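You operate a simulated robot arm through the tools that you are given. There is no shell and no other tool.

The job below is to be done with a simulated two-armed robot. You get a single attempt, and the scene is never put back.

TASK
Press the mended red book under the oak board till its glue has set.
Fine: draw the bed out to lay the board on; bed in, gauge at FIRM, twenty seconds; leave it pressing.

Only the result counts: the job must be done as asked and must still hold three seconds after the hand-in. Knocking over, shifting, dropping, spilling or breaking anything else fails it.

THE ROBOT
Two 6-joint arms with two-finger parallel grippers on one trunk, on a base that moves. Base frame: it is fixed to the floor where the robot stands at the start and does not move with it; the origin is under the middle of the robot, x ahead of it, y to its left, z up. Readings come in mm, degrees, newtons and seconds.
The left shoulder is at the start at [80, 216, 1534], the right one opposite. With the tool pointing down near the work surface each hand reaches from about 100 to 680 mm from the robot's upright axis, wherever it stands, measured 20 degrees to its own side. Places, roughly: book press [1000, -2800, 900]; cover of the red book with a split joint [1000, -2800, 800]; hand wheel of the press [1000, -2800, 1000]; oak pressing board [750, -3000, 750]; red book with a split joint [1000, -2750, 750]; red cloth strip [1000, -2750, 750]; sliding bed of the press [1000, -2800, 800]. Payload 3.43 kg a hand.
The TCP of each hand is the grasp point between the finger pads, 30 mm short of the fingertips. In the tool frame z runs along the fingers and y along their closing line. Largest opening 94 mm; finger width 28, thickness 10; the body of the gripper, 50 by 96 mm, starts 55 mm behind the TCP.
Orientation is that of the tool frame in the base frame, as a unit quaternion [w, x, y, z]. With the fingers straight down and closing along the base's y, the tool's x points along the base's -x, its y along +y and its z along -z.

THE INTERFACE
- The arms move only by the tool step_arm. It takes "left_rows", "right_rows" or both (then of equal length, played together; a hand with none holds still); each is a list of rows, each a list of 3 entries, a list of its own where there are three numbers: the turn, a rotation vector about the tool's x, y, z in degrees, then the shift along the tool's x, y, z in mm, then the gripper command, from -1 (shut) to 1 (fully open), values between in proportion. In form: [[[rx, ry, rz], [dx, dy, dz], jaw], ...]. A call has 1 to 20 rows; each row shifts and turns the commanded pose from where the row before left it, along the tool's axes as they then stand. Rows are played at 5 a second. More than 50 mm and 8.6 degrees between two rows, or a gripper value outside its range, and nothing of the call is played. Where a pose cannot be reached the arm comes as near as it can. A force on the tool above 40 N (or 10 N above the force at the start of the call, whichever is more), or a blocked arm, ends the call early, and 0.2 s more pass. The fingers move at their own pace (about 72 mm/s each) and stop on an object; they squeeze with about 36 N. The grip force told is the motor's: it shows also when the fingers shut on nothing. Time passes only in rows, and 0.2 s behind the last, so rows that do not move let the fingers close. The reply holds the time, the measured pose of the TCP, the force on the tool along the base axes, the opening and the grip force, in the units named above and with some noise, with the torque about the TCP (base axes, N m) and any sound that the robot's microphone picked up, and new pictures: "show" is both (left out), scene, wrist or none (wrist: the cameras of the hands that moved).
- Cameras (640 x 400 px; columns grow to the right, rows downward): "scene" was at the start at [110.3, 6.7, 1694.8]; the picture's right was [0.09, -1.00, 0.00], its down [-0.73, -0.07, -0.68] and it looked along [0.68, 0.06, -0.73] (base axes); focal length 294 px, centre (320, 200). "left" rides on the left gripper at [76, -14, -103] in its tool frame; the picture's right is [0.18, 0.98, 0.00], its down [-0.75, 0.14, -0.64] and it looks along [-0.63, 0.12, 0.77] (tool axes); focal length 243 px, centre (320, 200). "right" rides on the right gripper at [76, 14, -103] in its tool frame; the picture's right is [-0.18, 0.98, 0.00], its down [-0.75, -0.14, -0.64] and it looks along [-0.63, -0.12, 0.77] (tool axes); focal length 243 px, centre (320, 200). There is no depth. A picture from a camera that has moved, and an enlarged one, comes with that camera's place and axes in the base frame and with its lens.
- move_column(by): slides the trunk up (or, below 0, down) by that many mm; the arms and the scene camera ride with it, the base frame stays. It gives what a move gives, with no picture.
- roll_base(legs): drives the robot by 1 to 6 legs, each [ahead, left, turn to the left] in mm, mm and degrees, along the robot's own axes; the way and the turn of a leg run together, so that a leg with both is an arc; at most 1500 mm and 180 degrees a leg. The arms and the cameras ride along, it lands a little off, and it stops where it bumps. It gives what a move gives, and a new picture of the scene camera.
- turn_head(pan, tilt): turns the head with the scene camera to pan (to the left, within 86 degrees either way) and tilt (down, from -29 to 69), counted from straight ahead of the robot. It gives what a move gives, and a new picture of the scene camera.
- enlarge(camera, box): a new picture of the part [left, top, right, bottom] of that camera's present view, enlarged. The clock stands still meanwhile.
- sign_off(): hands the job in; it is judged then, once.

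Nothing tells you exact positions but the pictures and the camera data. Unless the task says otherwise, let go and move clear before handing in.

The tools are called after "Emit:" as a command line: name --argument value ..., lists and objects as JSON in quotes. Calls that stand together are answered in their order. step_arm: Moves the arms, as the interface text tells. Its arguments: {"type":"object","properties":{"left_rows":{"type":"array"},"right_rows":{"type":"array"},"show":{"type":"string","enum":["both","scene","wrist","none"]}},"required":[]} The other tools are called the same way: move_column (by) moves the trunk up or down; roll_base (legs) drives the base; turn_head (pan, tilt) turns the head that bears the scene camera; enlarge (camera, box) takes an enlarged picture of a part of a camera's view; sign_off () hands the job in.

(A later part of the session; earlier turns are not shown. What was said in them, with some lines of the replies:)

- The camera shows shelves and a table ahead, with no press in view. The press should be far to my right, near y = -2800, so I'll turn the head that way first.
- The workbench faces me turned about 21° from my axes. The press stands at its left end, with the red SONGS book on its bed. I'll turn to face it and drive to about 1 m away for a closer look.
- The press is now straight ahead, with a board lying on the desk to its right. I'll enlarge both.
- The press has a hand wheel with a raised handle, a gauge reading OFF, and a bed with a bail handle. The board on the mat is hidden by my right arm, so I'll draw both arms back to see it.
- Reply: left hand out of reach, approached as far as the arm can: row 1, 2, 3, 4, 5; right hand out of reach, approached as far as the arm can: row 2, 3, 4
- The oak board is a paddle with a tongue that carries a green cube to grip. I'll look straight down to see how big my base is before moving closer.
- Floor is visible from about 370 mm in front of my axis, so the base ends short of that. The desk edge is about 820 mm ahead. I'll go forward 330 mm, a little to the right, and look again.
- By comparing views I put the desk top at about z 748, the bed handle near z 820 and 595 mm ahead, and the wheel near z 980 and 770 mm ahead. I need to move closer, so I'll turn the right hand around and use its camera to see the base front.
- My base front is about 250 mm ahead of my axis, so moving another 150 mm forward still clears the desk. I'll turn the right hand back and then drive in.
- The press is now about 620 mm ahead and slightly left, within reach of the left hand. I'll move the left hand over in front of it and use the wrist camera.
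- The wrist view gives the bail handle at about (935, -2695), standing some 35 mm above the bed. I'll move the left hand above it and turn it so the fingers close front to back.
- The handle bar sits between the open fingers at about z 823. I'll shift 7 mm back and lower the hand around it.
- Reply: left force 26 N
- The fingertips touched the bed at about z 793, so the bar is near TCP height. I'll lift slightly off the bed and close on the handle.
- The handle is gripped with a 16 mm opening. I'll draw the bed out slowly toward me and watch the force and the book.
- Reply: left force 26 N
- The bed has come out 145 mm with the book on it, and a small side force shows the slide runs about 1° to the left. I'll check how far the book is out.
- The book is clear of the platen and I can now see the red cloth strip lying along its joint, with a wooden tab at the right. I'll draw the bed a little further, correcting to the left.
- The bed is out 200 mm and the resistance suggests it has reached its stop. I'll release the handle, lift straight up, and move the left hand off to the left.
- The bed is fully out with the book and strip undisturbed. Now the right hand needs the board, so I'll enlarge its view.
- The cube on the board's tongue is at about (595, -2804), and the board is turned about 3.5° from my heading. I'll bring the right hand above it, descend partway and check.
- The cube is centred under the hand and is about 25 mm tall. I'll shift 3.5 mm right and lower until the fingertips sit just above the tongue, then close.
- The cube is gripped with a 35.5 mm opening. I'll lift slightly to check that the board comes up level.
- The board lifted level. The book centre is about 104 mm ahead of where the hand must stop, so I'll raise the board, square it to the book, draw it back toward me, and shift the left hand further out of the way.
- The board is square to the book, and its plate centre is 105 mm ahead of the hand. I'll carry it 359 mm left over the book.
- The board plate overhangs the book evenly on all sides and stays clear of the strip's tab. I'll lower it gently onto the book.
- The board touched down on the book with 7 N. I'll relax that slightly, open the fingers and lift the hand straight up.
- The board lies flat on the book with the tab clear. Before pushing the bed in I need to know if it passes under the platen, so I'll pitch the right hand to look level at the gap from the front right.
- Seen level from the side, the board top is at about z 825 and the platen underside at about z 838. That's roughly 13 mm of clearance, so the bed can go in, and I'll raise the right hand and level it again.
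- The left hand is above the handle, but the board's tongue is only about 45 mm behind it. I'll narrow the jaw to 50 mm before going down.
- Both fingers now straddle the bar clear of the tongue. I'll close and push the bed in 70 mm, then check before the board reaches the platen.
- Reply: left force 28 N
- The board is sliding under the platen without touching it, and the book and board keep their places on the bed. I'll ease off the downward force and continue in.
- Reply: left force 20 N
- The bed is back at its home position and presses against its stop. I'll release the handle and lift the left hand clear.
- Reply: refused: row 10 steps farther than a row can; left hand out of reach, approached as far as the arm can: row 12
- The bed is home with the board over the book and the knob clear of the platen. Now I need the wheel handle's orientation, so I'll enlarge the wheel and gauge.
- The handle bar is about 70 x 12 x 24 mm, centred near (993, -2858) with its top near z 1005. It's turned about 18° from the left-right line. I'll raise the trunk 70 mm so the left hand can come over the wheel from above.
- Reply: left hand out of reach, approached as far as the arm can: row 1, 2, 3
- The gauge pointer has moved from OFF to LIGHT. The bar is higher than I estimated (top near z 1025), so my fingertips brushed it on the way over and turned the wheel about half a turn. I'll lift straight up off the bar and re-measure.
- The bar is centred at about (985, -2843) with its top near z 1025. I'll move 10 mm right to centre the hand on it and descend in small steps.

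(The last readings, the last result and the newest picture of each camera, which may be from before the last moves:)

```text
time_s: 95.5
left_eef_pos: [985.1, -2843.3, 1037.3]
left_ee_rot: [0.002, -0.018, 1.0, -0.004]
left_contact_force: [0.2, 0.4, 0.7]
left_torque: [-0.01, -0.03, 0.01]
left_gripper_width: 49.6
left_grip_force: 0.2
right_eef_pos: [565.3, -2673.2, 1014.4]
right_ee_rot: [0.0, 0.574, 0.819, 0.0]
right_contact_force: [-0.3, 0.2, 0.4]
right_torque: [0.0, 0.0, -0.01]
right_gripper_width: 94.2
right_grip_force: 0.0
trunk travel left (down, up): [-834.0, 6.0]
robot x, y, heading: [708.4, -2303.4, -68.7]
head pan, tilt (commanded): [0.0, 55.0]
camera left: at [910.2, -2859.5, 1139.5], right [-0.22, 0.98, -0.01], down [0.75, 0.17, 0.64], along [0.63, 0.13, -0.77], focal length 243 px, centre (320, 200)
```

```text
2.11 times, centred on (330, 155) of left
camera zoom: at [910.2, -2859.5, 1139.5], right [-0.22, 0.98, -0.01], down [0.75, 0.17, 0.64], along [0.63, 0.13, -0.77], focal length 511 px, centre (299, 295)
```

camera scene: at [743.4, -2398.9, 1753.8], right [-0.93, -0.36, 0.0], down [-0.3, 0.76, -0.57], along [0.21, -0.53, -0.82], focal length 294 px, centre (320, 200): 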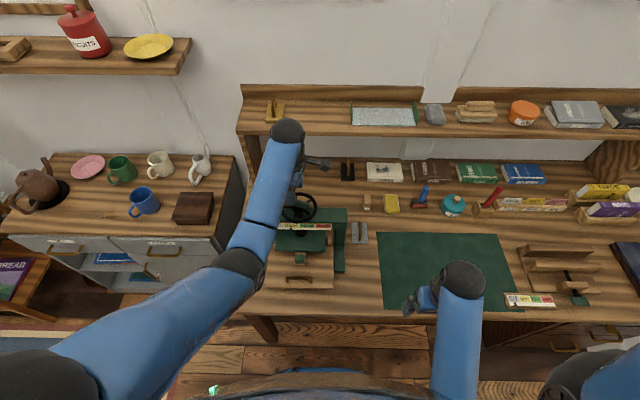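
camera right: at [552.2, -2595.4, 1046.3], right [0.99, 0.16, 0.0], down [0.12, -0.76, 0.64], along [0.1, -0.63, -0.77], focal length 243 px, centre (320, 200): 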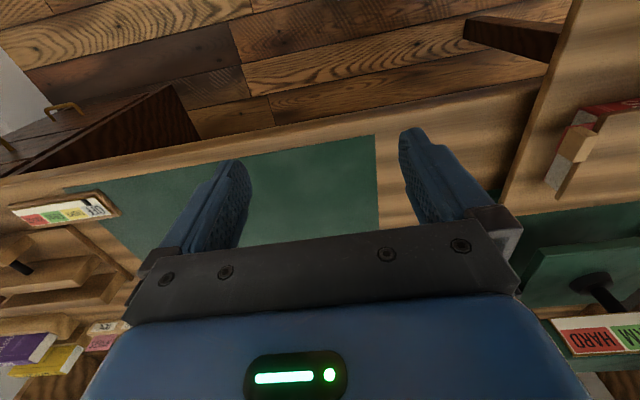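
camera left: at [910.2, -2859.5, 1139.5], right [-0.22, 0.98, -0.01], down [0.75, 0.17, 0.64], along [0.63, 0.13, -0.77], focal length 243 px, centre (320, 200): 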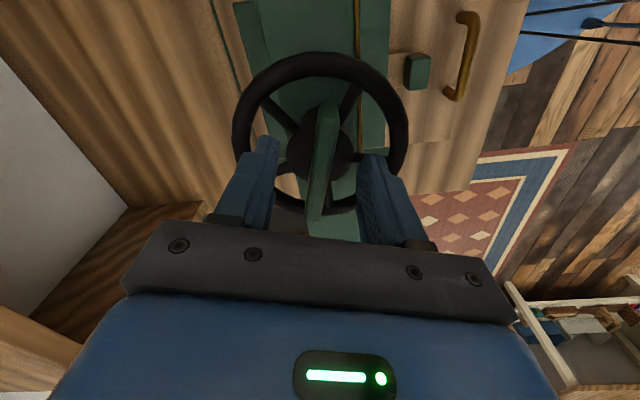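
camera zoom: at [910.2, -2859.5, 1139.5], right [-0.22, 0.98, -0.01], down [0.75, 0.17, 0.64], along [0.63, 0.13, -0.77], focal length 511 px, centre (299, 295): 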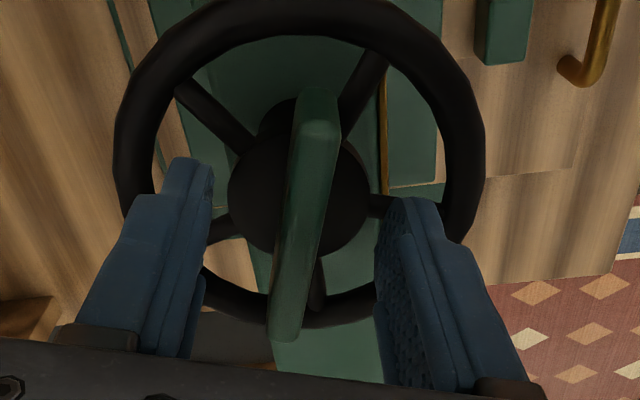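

No contact yet and the bar is centred between the fingers. I'll close on it.

Emit:
step_arm --left_rows '[[[0, 0, 0], [0, 0, 0], -0.4], [[0, 0, 0], [0, 0, 0], -0.7], [[0, 0, 0], [0, 0, 0], -1], [[0, 0, 0], [0, 0, 0], -1], [[0, 0, 0], [0, 0, 0], -1]]' --show "wrist"

Emit:
enlarge --camera "scene" --box '[260, 185, 350, 245]'

Emit:
enlarge --camera "left" --box '[180, 60, 480, 250]'

```text
time_s: 96.7
left_eef_pos: [985.7, -2844.7, 1037.5]
left_ee_rot: [0.002, -0.017, 1.0, -0.004]
left_contact_force: [0.5, -0.3, 1.4]
left_torque: [1.01, 0.11, -0.02]
left_gripper_width: 11.0
left_grip_force: 44.0
right_eef_pos: [565.6, -2672.2, 1013.4]
right_ee_rot: [0.0, 0.574, 0.819, 0.0]
right_contact_force: [0.3, 0.3, -0.5]
right_torque: [0.01, 0.0, -0.02]
right_gripper_width: 93.8
right_grip_force: 0.1
trunk travel left (down, up): [-834.0, 6.0]
robot x, y, heading: [705.6, -2301.0, -68.5]
head pan, tilt (commanded): [0.0, 55.0]
camera left: at [910.2, -2859.5, 1139.6], right [-0.22, 0.98, -0.01], down [0.75, 0.17, 0.64], along [0.63, 0.13, -0.77], focal length 243 px, centre (320, 200)
```

left: 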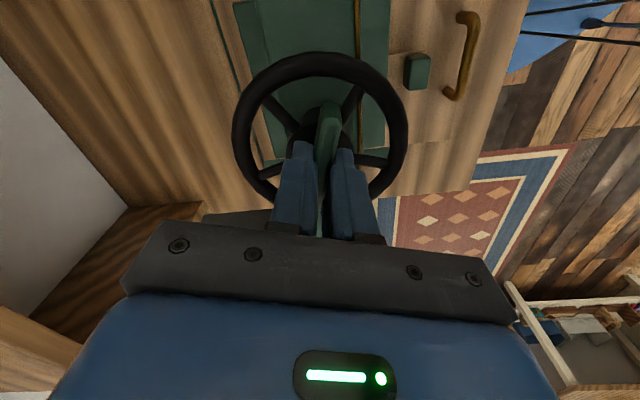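

```text
6.67 times, centred on (305, 215) of scene
camera zoom: at [743.3, -2399.1, 1753.8], right [-0.93, -0.36, 0.0], down [-0.3, 0.76, -0.57], along [0.21, -0.53, -0.82], focal length 1958 px, centre (420, 100)
```

zoom: 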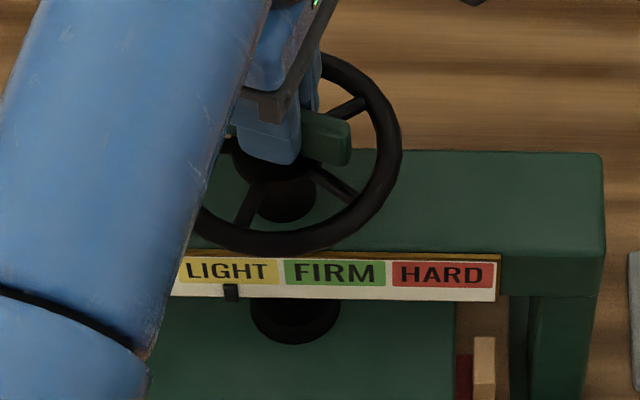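

```text
2.11 times, centred on (330, 155) of left
camera zoom: at [910.2, -2859.5, 1139.6], right [-0.22, 0.98, -0.01], down [0.75, 0.17, 0.64], along [0.63, 0.13, -0.77], focal length 511 px, centre (299, 295)
```

zoom: 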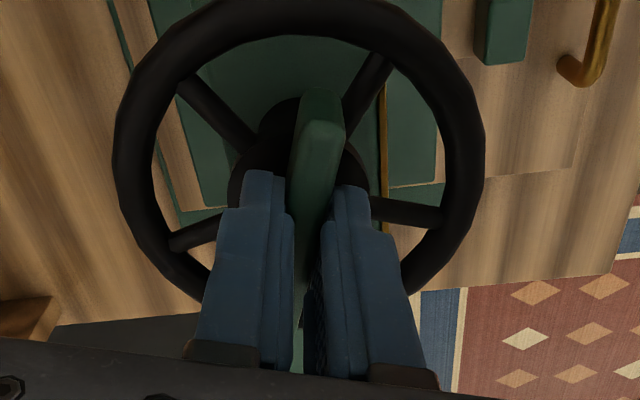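

The bar is gripped and the pointer sits at the middle of LIGHT. I'll turn it clockwise about 25° and check which way the pointer moves.

Emit:
step_arm --left_rows '[[[0, 0, 6], [0, 0, 0], -1], [[0, 0, 6], [0, 0, 0], -1], [[0, 0, 6], [0, 0, 0], -1], [[0, 0, 7], [0, 0, 0], -1], [[0, 0, 0], [0, 0, 0], -1]]' --show "wrist"

Emit:
enlarge --camera "scene" --box '[260, 185, 350, 245]'

```text
time_s: 97.9
left_eef_pos: [985.5, -2843.0, 1037.8]
left_ee_rot: [0.002, 0.201, 0.98, -0.003]
left_contact_force: [-0.3, 4.4, -2.7]
left_torque: [1.28, 0.79, -0.04]
left_gripper_width: 11.1
left_grip_force: 44.6
right_eef_pos: [565.2, -2672.3, 1014.1]
right_ee_rot: [0.0, 0.574, 0.819, -0.001]
right_contact_force: [1.3, 0.0, -1.0]
right_torque: [-0.01, 0.02, 0.0]
right_gripper_width: 93.9
right_grip_force: 0.0
trunk travel left (down, up): [-834.0, 6.0]
robot x, y, heading: [706.8, -2302.3, -68.6]
head pan, tilt (commanded): [0.0, 55.0]
camera left: at [910.3, -2825.3, 1139.4], right [0.22, 0.98, -0.01], down [0.75, -0.16, 0.65], along [0.63, -0.14, -0.76], focal length 243 px, centre (320, 200)
```

left: 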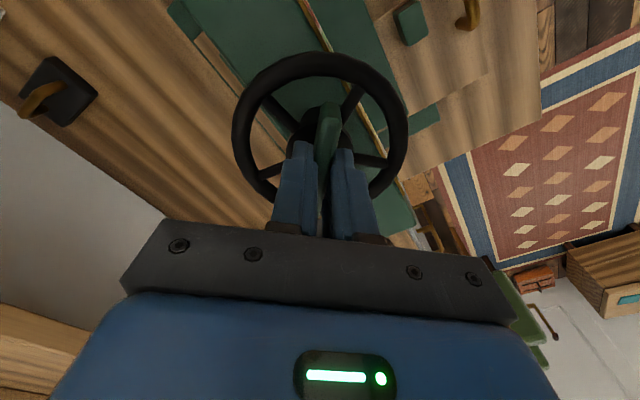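

```text
6.67 times, centred on (305, 215) of scene
camera zoom: at [743.6, -2398.6, 1753.8], right [-0.93, -0.36, 0.0], down [-0.3, 0.76, -0.57], along [0.21, -0.53, -0.82], focal length 1958 px, centre (420, 100)
```

zoom: 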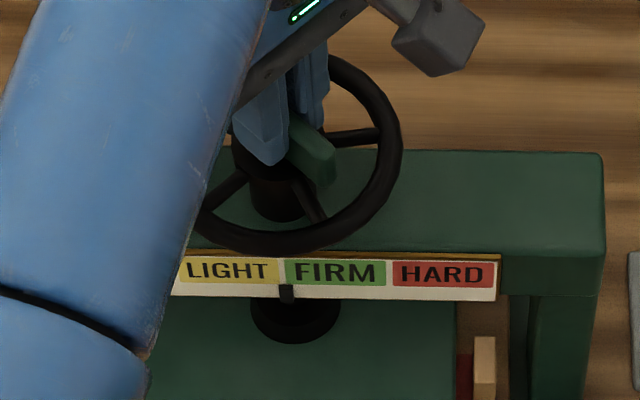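

Clockwise moves the pointer toward FIRM, about 0.5 division for 25°. I'll turn in smaller steps now.

Emit:
step_arm --left_rows '[[[0, 0, 4], [0, 0, 0], -1], [[0, 0, 4], [0, 0, 0], -1], [[0, 0, 3], [0, 0, 0], -1], [[0, 0, 0], [0, 0, 0], -1]]' --show "wrist"

Emit:
enlarge --camera "scene" --box '[260, 185, 350, 245]'

```text
time_s: 98.9
left_eef_pos: [985.9, -2842.9, 1037.1]
left_ee_rot: [0.002, 0.293, 0.956, -0.003]
left_contact_force: [3.5, 6.2, -4.3]
left_torque: [1.32, 0.48, 0.02]
left_gripper_width: 10.8
left_grip_force: 44.5
right_eef_pos: [565.6, -2672.6, 1015.1]
right_ee_rot: [0.0, 0.574, 0.819, -0.001]
right_contact_force: [-1.0, 0.4, 1.2]
right_torque: [-0.02, 0.03, 0.01]
right_gripper_width: 93.8
right_grip_force: 0.1
trunk travel left (down, up): [-834.0, 6.0]
robot x, y, heading: [705.3, -2303.8, -68.9]
head pan, tilt (commanded): [0.0, 55.0]
camera left: at [915.0, -2810.9, 1139.3], right [0.4, 0.92, -0.01], down [0.7, -0.3, 0.65], along [0.59, -0.26, -0.76], focal length 243 px, centre (320, 200)
```

left: 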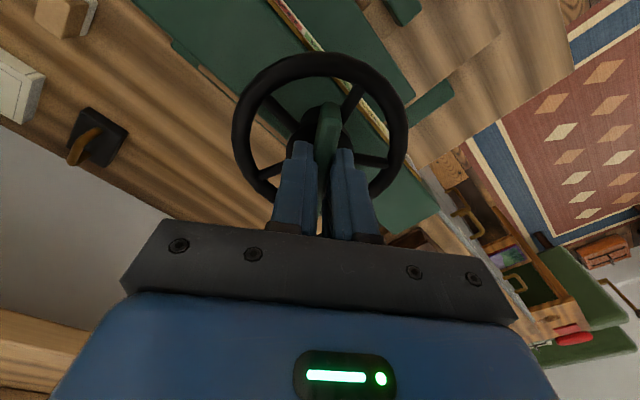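

```text
6.67 times, centred on (305, 215) of scene
camera zoom: at [744.6, -2398.3, 1753.8], right [-0.93, -0.36, 0.0], down [-0.3, 0.76, -0.57], along [0.21, -0.53, -0.82], focal length 1958 px, centre (420, 100)
```

zoom: 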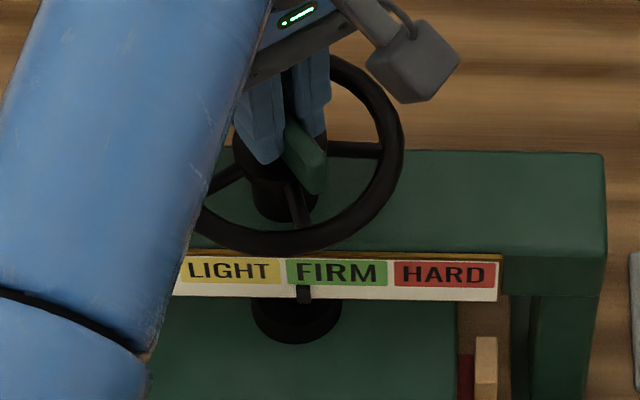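

Emit:
step_arm --left_rows '[[[0, 0, 4], [0, 0, 0], -1], [[0, 0, 4], [0, 0, 0], -1], [[0, 0, 3], [0, 0, 0], -1], [[0, 0, 0], [0, 0, 0], -1]]' --show "none"

Emit:
enlarge --camera "scene" --box '[260, 185, 350, 245]'

```text
time_s: 99.9
left_eef_pos: [986.1, -2841.6, 1037.4]
left_ee_rot: [0.003, 0.382, 0.924, -0.002]
left_contact_force: [1.9, 7.0, -9.7]
left_torque: [0.71, -0.23, 0.0]
left_gripper_width: 11.1
left_grip_force: 44.7
right_eef_pos: [565.5, -2672.6, 1014.8]
right_ee_rot: [-0.001, 0.575, 0.818, 0.0]
right_contact_force: [-0.2, 1.2, 0.1]
right_torque: [-0.02, 0.02, 0.01]
right_gripper_width: 94.0
right_grip_force: 0.1
trunk travel left (down, up): [-834.0, 6.0]
robot x, y, heading: [706.3, -2305.6, -68.6]
head pan, tilt (commanded): [0.0, 55.0]
```

```text
6.67 times, centred on (305, 215) of scene
camera zoom: at [744.7, -2398.4, 1753.7], right [-0.93, -0.36, 0.0], down [-0.3, 0.76, -0.57], along [0.21, -0.53, -0.82], focal length 1958 px, centre (420, 100)
```

zoom: 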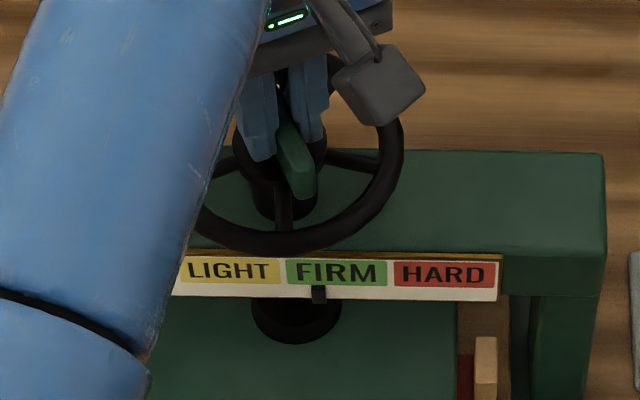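

Emit:
step_arm --left_rows '[[[0, 0, 4], [0, 0, 0.3], -1], [[0, 0, 4], [0, 0, 0.3], -1], [[0, 0, 4], [0, 0, 0.2], -1], [[0, 0, 0], [0, 0, 0], -1]]' --show "none"

Emit:
enlarge --camera "scene" --box '[260, 185, 350, 245]'

```text
time_s: 100.9
left_eef_pos: [986.8, -2842.9, 1037.0]
left_ee_rot: [0.004, 0.478, 0.879, -0.004]
left_contact_force: [3.9, 9.2, -0.8]
left_torque: [1.59, 0.35, 0.0]
left_gripper_width: 10.9
left_grip_force: 44.8
right_eef_pos: [565.7, -2671.8, 1015.3]
right_ee_rot: [0.0, 0.574, 0.819, -0.001]
right_contact_force: [0.1, -0.3, -0.3]
right_torque: [0.02, 0.01, 0.0]
right_gripper_width: 93.9
right_grip_force: 0.0
trunk travel left (down, up): [-834.0, 6.0]
robot x, y, heading: [707.1, -2303.5, -68.5]
head pan, tilt (commanded): [0.0, 55.0]
```

```text
6.67 times, centred on (305, 215) of scene
camera zoom: at [744.5, -2397.0, 1754.0], right [-0.93, -0.36, 0.0], down [-0.3, 0.76, -0.57], along [0.21, -0.54, -0.82], focal length 1958 px, centre (420, 100)
```

zoom: 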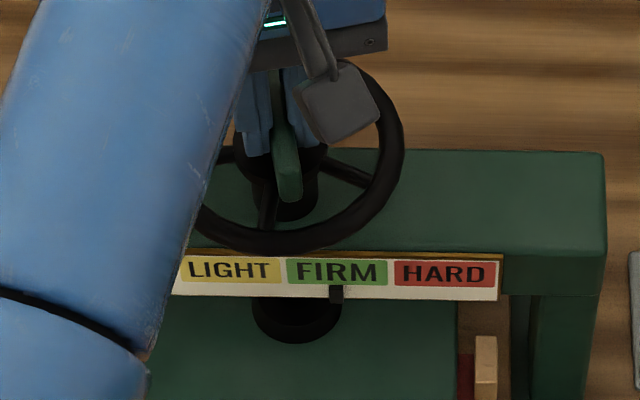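

The pointer is now in the middle of FIRM. I'll open the fingers, lift straight up off the bar, and check that the pointer holds.

Emit:
step_arm --left_rows '[[[0, 0, 0], [0, 0, 0], -0.7], [[0, 0, 0], [0, 0, 0], -0.3], [[0, 0, 0], [0, 0, 0], 0.06], [[0, 0, 0], [0, 0, 0], 0.06], [[0, 0, 0], [0, 0, -15], 0.06], [[0, 0, 0], [0, 0, -20], 0.06], [[0, 0, 0], [0, 0, -25], 0.06], [[0, 0, 0], [0, 0, -10], 0.06], [[0, 0, 0], [0, 0, 0], 0.06]]' --show "both"

Emit:
enlarge --camera "scene" --box '[260, 185, 350, 245]'

```text
time_s: 102.9
left_eef_pos: [985.1, -2843.2, 1107.4]
left_ee_rot: [0.004, 0.477, 0.879, -0.003]
left_contact_force: [-0.4, 0.2, 0.5]
left_torque: [0.02, -0.02, 0.03]
left_gripper_width: 50.0
left_grip_force: 0.0
right_eef_pos: [565.3, -2671.8, 1014.0]
right_ee_rot: [-0.001, 0.574, 0.819, 0.0]
right_contact_force: [0.4, 0.6, -0.2]
right_torque: [-0.01, -0.01, 0.03]
right_gripper_width: 94.1
right_grip_force: 0.1
trunk travel left (down, up): [-834.0, 6.0]
robot x, y, heading: [706.1, -2305.7, -68.7]
head pan, tilt (commanded): [0.0, 55.0]
camera scene: at [743.4, -2398.9, 1753.8], right [-0.93, -0.36, 0.0], down [-0.3, 0.76, -0.57], along [0.21, -0.53, -0.82], focal length 294 px, centre (320, 200)
camera left: at [931.3, -2785.6, 1209.0], right [0.72, 0.69, 0.0], down [0.53, -0.55, 0.65], along [0.45, -0.47, -0.76], focal length 243 px, centre (320, 200)
```

scene: 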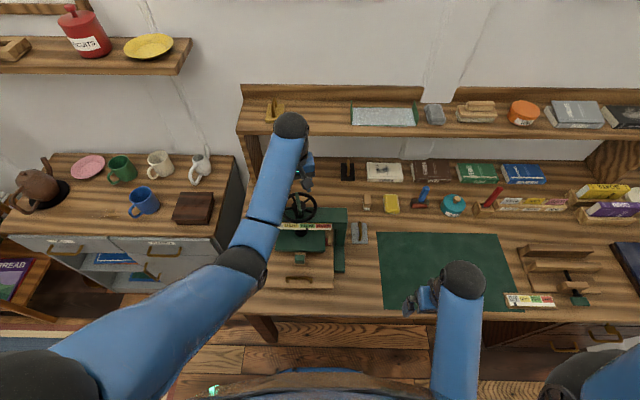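
left: 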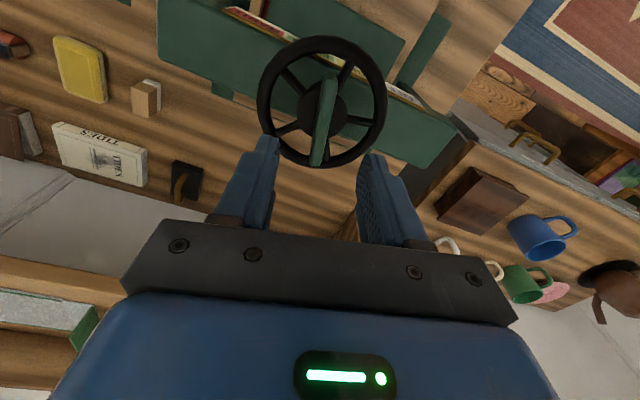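

```text
6.67 times, centred on (305, 215) of scene
camera zoom: at [743.4, -2398.9, 1753.8], right [-0.93, -0.36, 0.0], down [-0.3, 0.76, -0.57], along [0.21, -0.53, -0.82], focal length 1958 px, centre (420, 100)
```

zoom: 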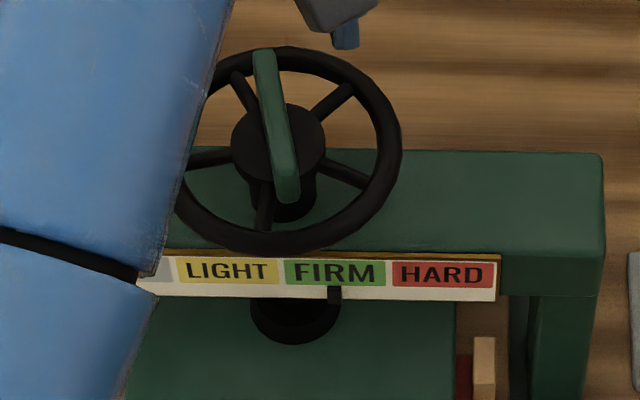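

The pointer holds at FIRM with the hand off the wheel. I'll move the left hand up and away to the left, and then let the time run.

Emit:
step_arm --left_rows '[[[0, 0, 0], [9.6, 27.6, 0], 0.06], [[0, 0, 0], [9.6, 27.6, 0], 0.06], [[0, 0, 0], [9.6, 27.6, 0], 0.06], [[0, 0, 0], [9.6, 27.6, 0], 0.06], [[0, 0, 0], [9.6, 27.6, 0], 0.06], [[0, 0, 0], [9.6, 27.6, 0], 0.06], [[0, 0, 0], [0, 0, 0], 0.06], [[0, 0, 0], [0, 0, 0], 0.06], [[0, 0, 0], [0, 0, 0], 0.06], [[0, 0, 0], [0, 0, 0], 0.06]]' --show "scene"

Emit:
enlarge --camera "scene" --box '[240, 170, 360, 300]'

```text
time_s: 105.1
left_eef_pos: [1098.1, -2722.2, 1069.7]
left_ee_rot: [0.004, 0.477, 0.879, -0.004]
left_contact_force: [-0.5, 0.1, -0.1]
left_torque: [-0.02, 0.0, 0.03]
left_gripper_width: 50.0
left_grip_force: 0.2
left hand out of reach, approached as far as the arm can: row 2, 3, 4, 5, 6
right_eef_pos: [565.3, -2672.2, 1013.5]
right_ee_rot: [0.0, 0.575, 0.818, 0.0]
right_contact_force: [-0.3, -0.1, 0.3]
right_torque: [0.01, -0.02, 0.02]
right_gripper_width: 93.8
right_grip_force: 0.0
trunk travel left (down, up): [-834.0, 6.0]
robot x, y, heading: [706.4, -2299.9, -68.7]
head pan, tilt (commanded): [0.0, 55.0]
camera scene: at [743.4, -2398.9, 1753.8], right [-0.93, -0.36, 0.0], down [-0.3, 0.76, -0.57], along [0.21, -0.53, -0.82], focal length 294 px, centre (320, 200)
```

scene: 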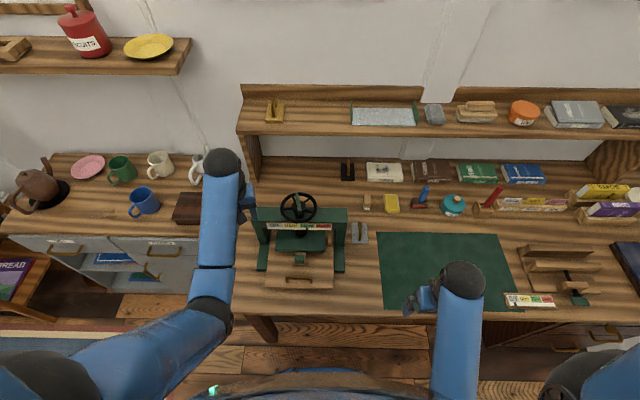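

```text
3.08 times, centred on (300, 235) of scene
camera zoom: at [743.4, -2398.9, 1753.8], right [-0.93, -0.36, 0.0], down [-0.3, 0.76, -0.57], along [0.21, -0.53, -0.82], focal length 904 px, centre (382, 92)
```

zoom: 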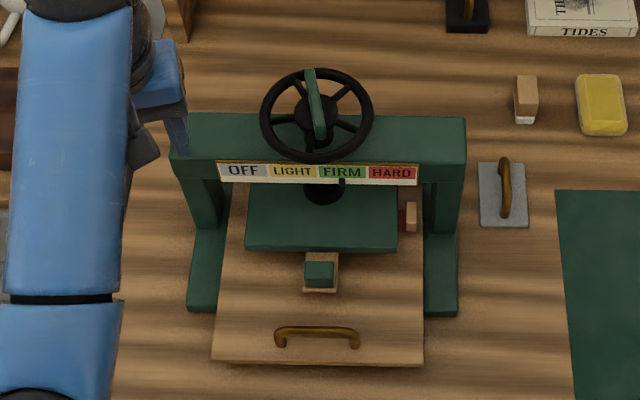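

FIRM is held with everything clear of the press. I'll wait now, without moving, for well over twenty seconds.

Emit:
step_arm --left_rows '[[[0, 0, 0], [0, 0, 0], 0.06], [[0, 0, 0], [0, 0, 0], 0.06], [[0, 0, 0], [0, 0, 0], 0.06], [[0, 0, 0], [0, 0, 0], 0.06], [[0, 0, 0], [0, 0, 0], 0.06], [[0, 0, 0], [0, 0, 0], 0.06], [[0, 0, 0], [0, 0, 0], 0.06], [[0, 0, 0], [0, 0, 0], 0.06], [[0, 0, 0], [0, 0, 0], 0.06], [[0, 0, 0], [0, 0, 0], 0.06], [[0, 0, 0], [0, 0, 0], 0.06], [[0, 0, 0], [0, 0, 0], 0.06], [[0, 0, 0], [0, 0, 0], 0.06], [[0, 0, 0], [0, 0, 0], 0.06], [[0, 0, 0], [0, 0, 0], 0.06], [[0, 0, 0], [0, 0, 0], 0.06], [[0, 0, 0], [0, 0, 0], 0.06], [[0, 0, 0], [0, 0, 0], 0.06], [[0, 0, 0], [0, 0, 0], 0.06], [[0, 0, 0], [0, 0, 0], 0.06]]' --show "none"

Emit:
step_arm --left_rows '[[[0, 0, 0], [0, 0, 0], 0.06], [[0, 0, 0], [0, 0, 0], 0.06], [[0, 0, 0], [0, 0, 0], 0.06], [[0, 0, 0], [0, 0, 0], 0.06], [[0, 0, 0], [0, 0, 0], 0.06], [[0, 0, 0], [0, 0, 0], 0.06], [[0, 0, 0], [0, 0, 0], 0.06], [[0, 0, 0], [0, 0, 0], 0.06], [[0, 0, 0], [0, 0, 0], 0.06], [[0, 0, 0], [0, 0, 0], 0.06], [[0, 0, 0], [0, 0, 0], 0.06], [[0, 0, 0], [0, 0, 0], 0.06], [[0, 0, 0], [0, 0, 0], 0.06], [[0, 0, 0], [0, 0, 0], 0.06], [[0, 0, 0], [0, 0, 0], 0.06], [[0, 0, 0], [0, 0, 0], 0.06], [[0, 0, 0], [0, 0, 0], 0.06], [[0, 0, 0], [0, 0, 0], 0.06], [[0, 0, 0], [0, 0, 0], 0.06], [[0, 0, 0], [0, 0, 0], 0.06]]' --show "none"

Emit:
step_arm --left_rows '[[[0, 0, 0], [0, 0, 0], 0.06], [[0, 0, 0], [0, 0, 0], 0.06], [[0, 0, 0], [0, 0, 0], 0.06], [[0, 0, 0], [0, 0, 0], 0.06], [[0, 0, 0], [0, 0, 0], 0.06], [[0, 0, 0], [0, 0, 0], 0.06], [[0, 0, 0], [0, 0, 0], 0.06], [[0, 0, 0], [0, 0, 0], 0.06], [[0, 0, 0], [0, 0, 0], 0.06], [[0, 0, 0], [0, 0, 0], 0.06], [[0, 0, 0], [0, 0, 0], 0.06], [[0, 0, 0], [0, 0, 0], 0.06], [[0, 0, 0], [0, 0, 0], 0.06], [[0, 0, 0], [0, 0, 0], 0.06], [[0, 0, 0], [0, 0, 0], 0.06], [[0, 0, 0], [0, 0, 0], 0.06], [[0, 0, 0], [0, 0, 0], 0.06], [[0, 0, 0], [0, 0, 0], 0.06], [[0, 0, 0], [0, 0, 0], 0.06], [[0, 0, 0], [0, 0, 0], 0.06]]' --show "scene"

Emit:
enlarge --camera "scene" --box '[260, 185, 350, 245]'

```text
time_s: 109.3
left_eef_pos: [1096.3, -2722.3, 1069.1]
left_ee_rot: [0.004, 0.477, 0.879, -0.003]
left_contact_force: [0.7, 0.1, 0.2]
left_torque: [-0.02, -0.02, 0.0]
left_gripper_width: 50.0
left_grip_force: 0.1
right_eef_pos: [565.3, -2672.7, 1013.7]
right_ee_rot: [0.0, 0.575, 0.818, 0.001]
right_contact_force: [0.6, 0.3, -0.2]
right_torque: [0.01, 0.0, 0.03]
right_gripper_width: 94.2
right_grip_force: 0.1
trunk travel left (down, up): [-834.0, 6.0]
robot x, y, heading: [706.1, -2306.6, -68.6]
head pan, tilt (commanded): [0.0, 55.0]
```

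```text
time_s: 113.5
left_eef_pos: [1096.9, -2723.1, 1069.2]
left_ee_rot: [0.005, 0.477, 0.879, -0.003]
left_contact_force: [0.2, 0.3, 0.3]
left_torque: [-0.04, 0.0, -0.05]
left_gripper_width: 49.7
left_grip_force: 0.1
right_eef_pos: [565.4, -2673.6, 1014.6]
right_ee_rot: [0.0, 0.575, 0.818, 0.001]
right_contact_force: [-0.4, 0.4, 0.6]
right_torque: [-0.01, 0.04, 0.02]
right_gripper_width: 94.2
right_grip_force: 0.0
trunk travel left (down, up): [-834.0, 6.0]
robot x, y, heading: [703.3, -2297.6, -68.8]
head pan, tilt (commanded): [0.0, 55.0]
```

```text
time_s: 117.7
left_eef_pos: [1096.2, -2722.7, 1069.5]
left_ee_rot: [0.005, 0.477, 0.879, -0.004]
left_contact_force: [-0.1, -0.3, 0.0]
left_torque: [0.01, -0.01, 0.01]
left_gripper_width: 49.8
left_grip_force: 0.1
right_eef_pos: [565.0, -2671.3, 1014.9]
right_ee_rot: [0.0, 0.575, 0.818, 0.0]
right_contact_force: [-0.6, -0.2, -0.8]
right_torque: [0.02, 0.01, 0.02]
right_gripper_width: 93.8
right_grip_force: 0.0
trunk travel left (down, up): [-834.0, 6.0]
robot x, y, heading: [706.6, -2305.6, -68.7]
head pan, tilt (commanded): [0.0, 55.0]
camera scene: at [743.4, -2398.9, 1753.8], right [-0.93, -0.36, 0.0], down [-0.3, 0.76, -0.57], along [0.21, -0.53, -0.82], focal length 294 px, centre (320, 200)
```

scene: 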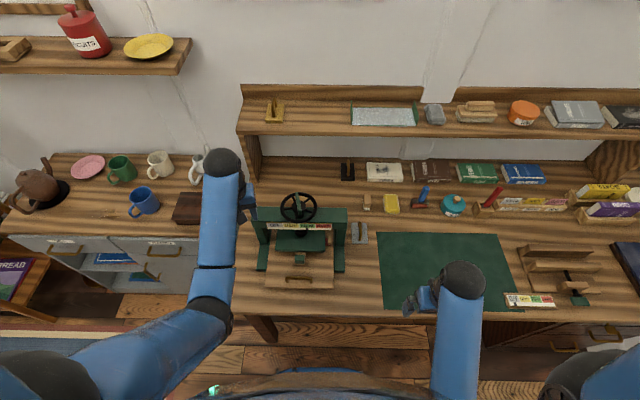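

```text
6.67 times, centred on (305, 215) of scene
camera zoom: at [743.4, -2398.9, 1753.8], right [-0.93, -0.36, 0.0], down [-0.3, 0.76, -0.57], along [0.21, -0.53, -0.82], focal length 1958 px, centre (420, 100)
```

zoom: 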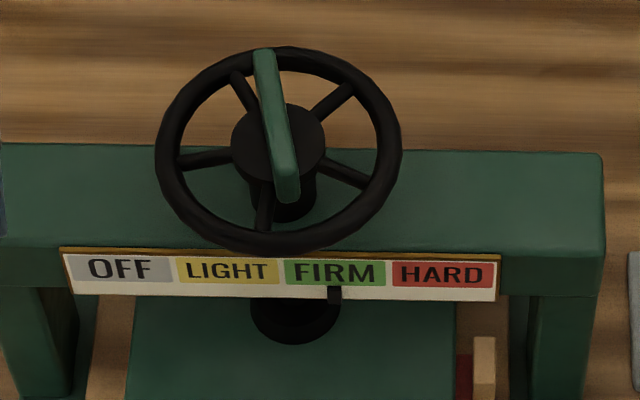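

The pointer stays steady at FIRM. While the glue time runs, I'll use the right hand's camera for a level look to confirm the platen is really bearing on the board.

Emit:
step_arm --right_rows '[[[0, -8, 0], [0, 0, 0], 1], [[0, -8, 0], [0, 0, 0], 1], [[0, -8, 0], [0, 0, 0], 1], [[0, -8, 0], [0, 0, 0], 1], [[0, -8, 0], [0, 0, 0], 1], [[0, 0, 0], [12.9, 0, 15.3], 1], [[0, 0, 0], [12.9, 0, 15.3], 1], [[0, 0, 0], [12.9, 0, 15.3], 1], [[0, 0, 0], [12.9, 0, 15.3], 1], [[0, 0, 0], [12.9, 0, 15.3], 1], [[0, 0, 0], [12.9, 0, 15.3], 1], [[0, 0, 0], [12.9, 0, 15.3], 1], [[0, 0, 0], [12.9, 0, 15.3], 1], [[0, 0, 0], [12.9, 0, 15.3], 1], [[0, 0, 0], [0, 0, 0], 1]]' --show "wrist"

Emit:
enlarge --camera "right" --box '[420, 100, 640, 300]'

```text
time_s: 118.9
left_eef_pos: [1096.9, -2722.7, 1069.8]
left_ee_rot: [0.004, 0.477, 0.879, -0.003]
left_contact_force: [-0.9, 0.0, -0.1]
left_torque: [-0.02, 0.02, -0.01]
left_gripper_width: 49.7
left_grip_force: 0.1
right_eef_pos: [606.1, -2748.4, 1062.3]
right_ee_rot: [0.32, 0.453, 0.8, -0.23]
right_contact_force: [-0.2, 0.2, 0.6]
right_torque: [0.04, -0.02, 0.01]
right_gripper_width: 94.0
right_grip_force: 0.0
trunk travel left (down, up): [-834.0, 6.0]
robot x, y, heading: [707.0, -2304.1, -69.0]
head pan, tilt (commanded): [0.0, 55.0]
stopped in row 5 (right hand): the arm was blocked; the commanded pose is now the measured one
camera right: at [557.9, -2629.6, 1075.9], right [0.93, 0.37, 0.06], down [-0.03, -0.08, 1.0], along [0.37, -0.93, -0.06], focal length 243 px, centre (320, 200)
```

right: 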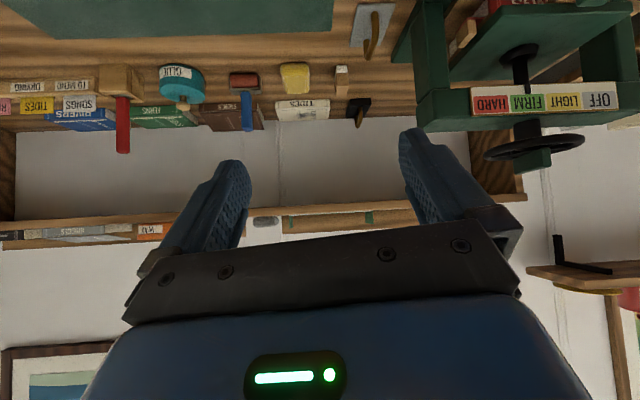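

```text
2.00 times, centred on (530, 200) of right
camera zoom: at [557.9, -2629.6, 1075.9], right [0.93, 0.37, 0.06], down [-0.03, -0.08, 1.0], along [0.37, -0.93, -0.06], focal length 485 px, centre (-100, 200)
```

zoom: 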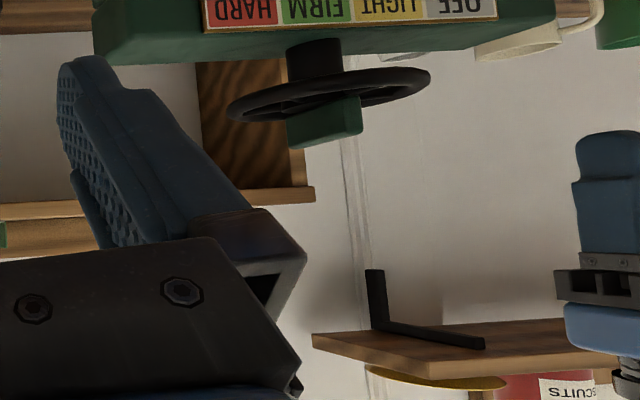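

The arm hit a joint limit in that pose, with no contact, and the camera is still usable. I'll lower the hand straight down to view the gap level.

Emit:
step_arm --right_rows '[[[0, 0, 0], [14.4, 1.6, 13.8], 1], [[0, 0, 0], [14.4, 1.6, 13.8], 1], [[0, 0, 0], [14.4, 1.6, 13.8], 1], [[0, 0, 0], [14.4, 1.6, 13.8], 1], [[0, 0, 0], [14.4, 1.6, 13.8], 1], [[0, 0, 0], [14.4, 1.6, 13.8], 1], [[0, 0, 0], [14.4, 1.6, 13.8], 1], [[0, 0, 0], [14.4, 1.6, 13.8], 1], [[0, 0, 0], [14.4, 1.6, 13.8], 1], [[0, 0, 0], [14.4, 1.6, 13.8], 1], [[0, 0, 0], [14.4, 1.6, 13.8], 1], [[0, 0, 0], [0, 0, 0], 1]]' --show "wrist"

Emit:
enlarge --camera "right" --box '[420, 60, 640, 260]'

```text
time_s: 121.5
left_eef_pos: [1097.2, -2722.7, 1069.7]
left_ee_rot: [0.004, 0.477, 0.879, -0.003]
left_contact_force: [0.0, 0.4, 0.0]
left_torque: [0.01, -0.02, 0.01]
left_gripper_width: 49.9
left_grip_force: 0.0
right_eef_pos: [605.1, -2744.8, 841.5]
right_ee_rot: [0.321, 0.454, 0.799, -0.229]
right_contact_force: [-0.5, 0.0, 0.9]
right_torque: [-0.02, 0.0, 0.01]
right_gripper_width: 94.1
right_grip_force: 0.0
trunk travel left (down, up): [-834.0, 6.0]
robot x, y, heading: [700.4, -2304.5, -68.7]
head pan, tilt (commanded): [0.0, 55.0]
camera right: at [557.9, -2627.5, 854.9], right [0.93, 0.37, 0.06], down [-0.03, -0.08, 1.0], along [0.37, -0.93, -0.07], focal length 243 px, centre (320, 200)
```

right: 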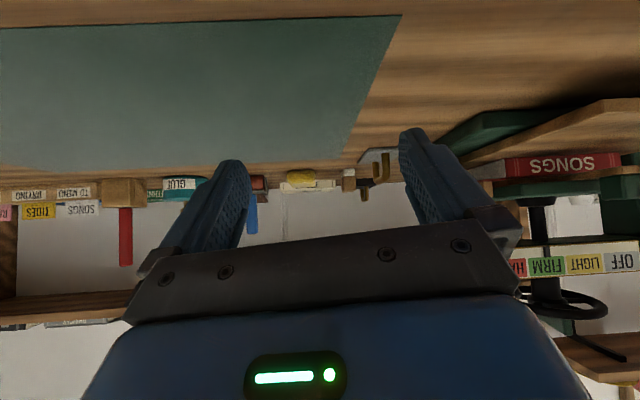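

```text
2.00 times, centred on (530, 160) of right
camera zoom: at [557.9, -2627.5, 854.9], right [0.93, 0.37, 0.06], down [-0.03, -0.08, 1.0], along [0.37, -0.93, -0.07], focal length 485 px, centre (-100, 280)
```

zoom: 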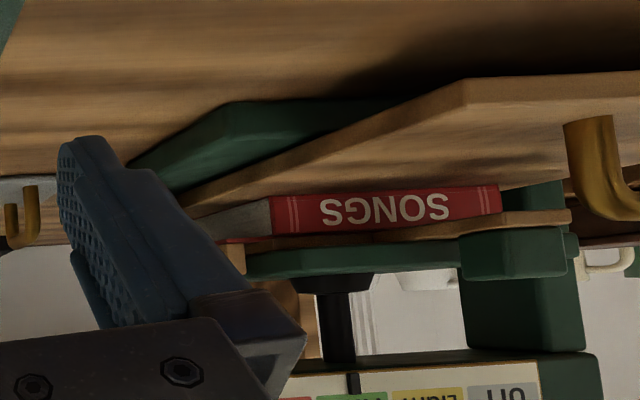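

The level view shows the green platen bearing flat on the board, and the board flat on the book, with no gap. I'll withdraw the right hand upward and let a further margin of time pass.

Emit:
step_arm --right_rows '[[[0, 0, 0], [-14.4, -1.6, -13.8], 1], [[0, 0, 0], [-14.4, -1.6, -13.8], 1], [[0, 0, 0], [-14.4, -1.6, -13.8], 1], [[0, 0, 0], [-14.4, -1.6, -13.8], 1], [[0, 0, 0], [-14.4, -1.6, -13.8], 1], [[0, 0, 0], [-14.4, -1.6, -13.8], 1], [[0, 0, 0], [-14.4, -1.6, -13.8], 1], [[0, 0, 0], [0, 0, 0], 1], [[0, 0, 0], [0, 0, 0], 1], [[0, 0, 0], [0, 0, 0], 1], [[0, 0, 0], [0, 0, 0], 1], [[0, 0, 0], [0, 0, 0], 1], [[0, 0, 0], [0, 0, 0], 1], [[0, 0, 0], [0, 0, 0], 1], [[0, 0, 0], [0, 0, 0], 1], [[0, 0, 0], [0, 0, 0], 1], [[0, 0, 0], [0, 0, 0], 1], [[0, 0, 0], [0, 0, 0], 1], [[0, 0, 0], [0, 0, 0], 1], [[0, 0, 0], [0, 0, 0], 1]]' --show "none"

Emit:
step_arm --left_rows '[[[0, 0, 0], [0, 0, 0], 0.06], [[0, 0, 0], [0, 0, 0], 0.06], [[0, 0, 0], [0, 0, 0], 0.06], [[0, 0, 0], [0, 0, 0], 0.06], [[0, 0, 0], [0, 0, 0], 0.06], [[0, 0, 0], [0, 0, 0], 0.06], [[0, 0, 0], [0, 0, 0], 0.06], [[0, 0, 0], [0, 0, 0], 0.06], [[0, 0, 0], [0, 0, 0], 0.06], [[0, 0, 0], [0, 0, 0], 0.06], [[0, 0, 0], [0, 0, 0], 0.06], [[0, 0, 0], [0, 0, 0], 0.06], [[0, 0, 0], [0, 0, 0], 0.06], [[0, 0, 0], [0, 0, 0], 0.06], [[0, 0, 0], [0, 0, 0], 0.06], [[0, 0, 0], [0, 0, 0], 0.06], [[0, 0, 0], [0, 0, 0], 0.06], [[0, 0, 0], [0, 0, 0], 0.06], [[0, 0, 0], [0, 0, 0], 0.06], [[0, 0, 0], [0, 0, 0], 0.06]]' --show "none"

Emit:
step_arm --left_rows '[[[0, 0, 0], [0, 0, 0], 0.06], [[0, 0, 0], [0, 0, 0], 0.06], [[0, 0, 0], [0, 0, 0], 0.06], [[0, 0, 0], [0, 0, 0], 0.06], [[0, 0, 0], [0, 0, 0], 0.06], [[0, 0, 0], [0, 0, 0], 0.06], [[0, 0, 0], [0, 0, 0], 0.06], [[0, 0, 0], [0, 0, 0], 0.06], [[0, 0, 0], [0, 0, 0], 0.06], [[0, 0, 0], [0, 0, 0], 0.06], [[0, 0, 0], [0, 0, 0], 0.06], [[0, 0, 0], [0, 0, 0], 0.06], [[0, 0, 0], [0, 0, 0], 0.06], [[0, 0, 0], [0, 0, 0], 0.06], [[0, 0, 0], [0, 0, 0], 0.06], [[0, 0, 0], [0, 0, 0], 0.06], [[0, 0, 0], [0, 0, 0], 0.06], [[0, 0, 0], [0, 0, 0], 0.06], [[0, 0, 0], [0, 0, 0], 0.06], [[0, 0, 0], [0, 0, 0], 0.06]]' --show "scene"

Emit:
enlarge --camera "scene" --box '[240, 175, 360, 300]'

```text
time_s: 125.7
left_eef_pos: [1096.8, -2723.3, 1069.1]
left_ee_rot: [0.004, 0.477, 0.879, -0.003]
left_contact_force: [0.5, -0.6, 0.3]
left_torque: [0.03, 0.03, -0.02]
left_gripper_width: 49.7
left_grip_force: 0.0
right_eef_pos: [605.4, -2745.8, 979.8]
right_ee_rot: [0.318, 0.455, 0.8, -0.229]
right_contact_force: [0.4, 0.4, 0.0]
right_torque: [-0.02, -0.01, -0.01]
right_gripper_width: 93.9
right_grip_force: 0.0
trunk travel left (down, up): [-834.0, 6.0]
robot x, y, heading: [707.5, -2305.5, -68.9]
head pan, tilt (commanded): [0.0, 55.0]
```

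```text
time_s: 129.9
left_eef_pos: [1096.5, -2722.1, 1069.8]
left_ee_rot: [0.004, 0.477, 0.879, -0.003]
left_contact_force: [-0.3, 0.4, -0.1]
left_torque: [0.02, -0.01, 0.0]
left_gripper_width: 49.7
left_grip_force: 0.1
right_eef_pos: [604.9, -2746.8, 980.2]
right_ee_rot: [0.32, 0.455, 0.799, -0.23]
right_contact_force: [-0.8, -0.2, 0.5]
right_torque: [-0.02, 0.01, -0.02]
right_gripper_width: 94.2
right_grip_force: 0.1
trunk travel left (down, up): [-834.0, 6.0]
robot x, y, heading: [701.3, -2302.6, -68.6]
head pan, tilt (commanded): [0.0, 55.0]
```

```text
time_s: 134.1
left_eef_pos: [1097.7, -2722.7, 1069.4]
left_ee_rot: [0.004, 0.477, 0.879, -0.003]
left_contact_force: [0.8, -1.2, -0.2]
left_torque: [0.0, 0.0, -0.02]
left_gripper_width: 49.7
left_grip_force: 0.1
right_eef_pos: [605.5, -2745.4, 979.5]
right_ee_rot: [0.319, 0.455, 0.799, -0.229]
right_contact_force: [0.1, 0.0, 0.2]
right_torque: [0.02, 0.02, 0.02]
right_gripper_width: 93.9
right_grip_force: 0.1
trunk travel left (down, up): [-834.0, 6.0]
robot x, y, heading: [703.6, -2303.3, -68.5]
head pan, tilt (commanded): [0.0, 55.0]
camera scene: at [743.4, -2399.1, 1753.8], right [-0.93, -0.36, 0.0], down [-0.3, 0.76, -0.57], along [0.21, -0.53, -0.82], focal length 294 px, centre (320, 200)
```

scene: 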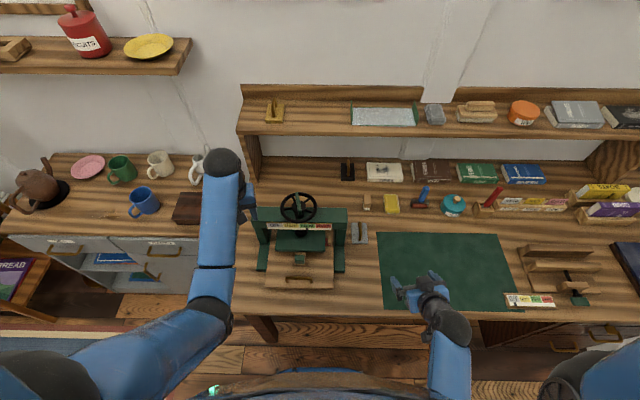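

```text
3.20 times, centred on (300, 238) of scene
camera zoom: at [743.4, -2399.1, 1753.8], right [-0.93, -0.36, 0.0], down [-0.3, 0.76, -0.57], along [0.21, -0.53, -0.82], focal length 940 px, centre (384, 80)
```

zoom: 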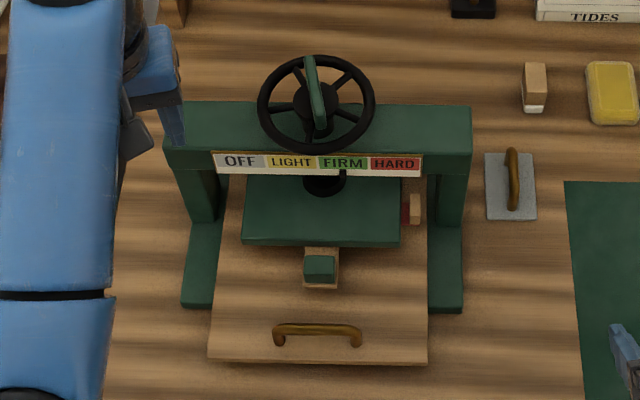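

The gauge has read FIRM for over 30 seconds with no drift. I'll back the base away a little so both hands are well clear, and then take a last look.

Emit:
roll_base --legs '[[-200, 0, 0]]'

Emit:
enlarge --camera "scene" --box '[240, 120, 360, 240]'

```text
time_s: 135.7
left_eef_pos: [1024.7, -2539.1, 1068.0]
left_ee_rot: [0.003, 0.478, 0.878, -0.003]
left_contact_force: [0.5, -0.9, 0.1]
left_torque: [0.01, -0.01, -0.01]
left_gripper_width: 49.7
left_grip_force: 0.1
right_eef_pos: [533.3, -2561.4, 976.9]
right_ee_rot: [0.318, 0.455, 0.8, -0.227]
right_contact_force: [-0.4, -0.6, 0.2]
right_torque: [0.0, -0.01, 0.01]
right_gripper_width: 93.9
right_grip_force: 0.1
trunk travel left (down, up): [-834.0, 6.0]
robot x, y, heading: [630.4, -2116.3, -68.6]
head pan, tilt (commanded): [0.0, 55.0]
camera scene: at [672.6, -2217.2, 1753.3], right [-0.93, -0.36, 0.0], down [-0.3, 0.77, -0.57], along [0.21, -0.53, -0.82], focal length 294 px, centre (320, 200)
```

scene: 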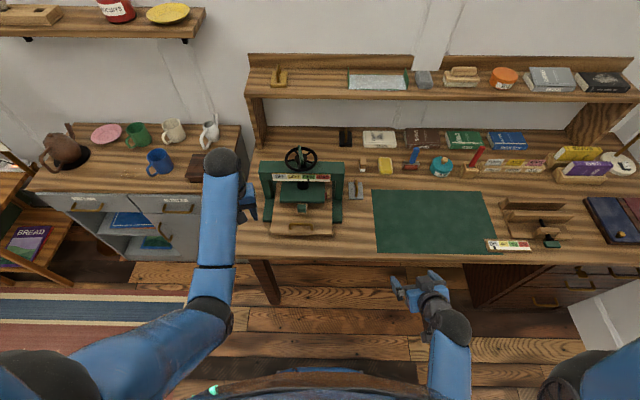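

```text
3.33 times, centred on (300, 180) of scene
camera zoom: at [672.6, -2217.2, 1753.3], right [-0.93, -0.36, 0.0], down [-0.3, 0.77, -0.57], along [0.21, -0.53, -0.82], focal length 979 px, centre (387, 267)
```

zoom: 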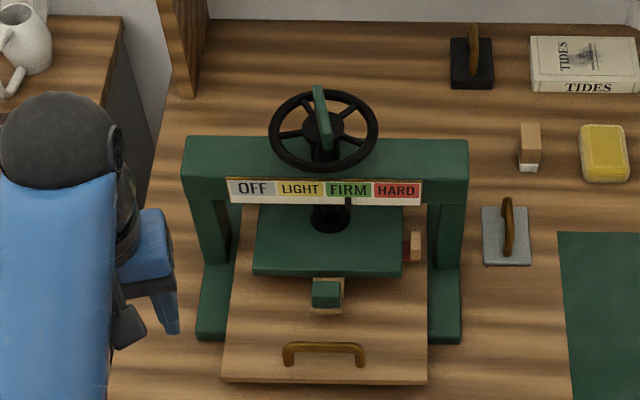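

The board is on the book, the bed is in, and the platen presses flat with the gauge mid-FIRM. It has held there about 35 seconds, the hands are clear, and nothing else on the desk has moved, so I'm handing the job in.

Emit:
sign_off

```text
The job is handed in.
```

The red book is pressing under the oak board, with the bed pushed in and the gauge in the middle of FIRM. It had been at FIRM for about 35 seconds when I handed in, and I left it pressing.

- **Fit:** a level side view showed the platen bearing flat on the board and the board flat on the book, with no gap. The red cloth strip stayed in place along the joint.
- **Unplanned turn:** my fingertips brushed the wheel's handle on the way over and turned it, moving the gauge from OFF to LIGHT. The bed and board were already in place. I then turned the wheel on to FIRM in small steps, and the gauge never went past FIRM.
- **Surroundings:** in the last view, nothing else on the desk looked knocked over or moved. Both hands are clear of the press.
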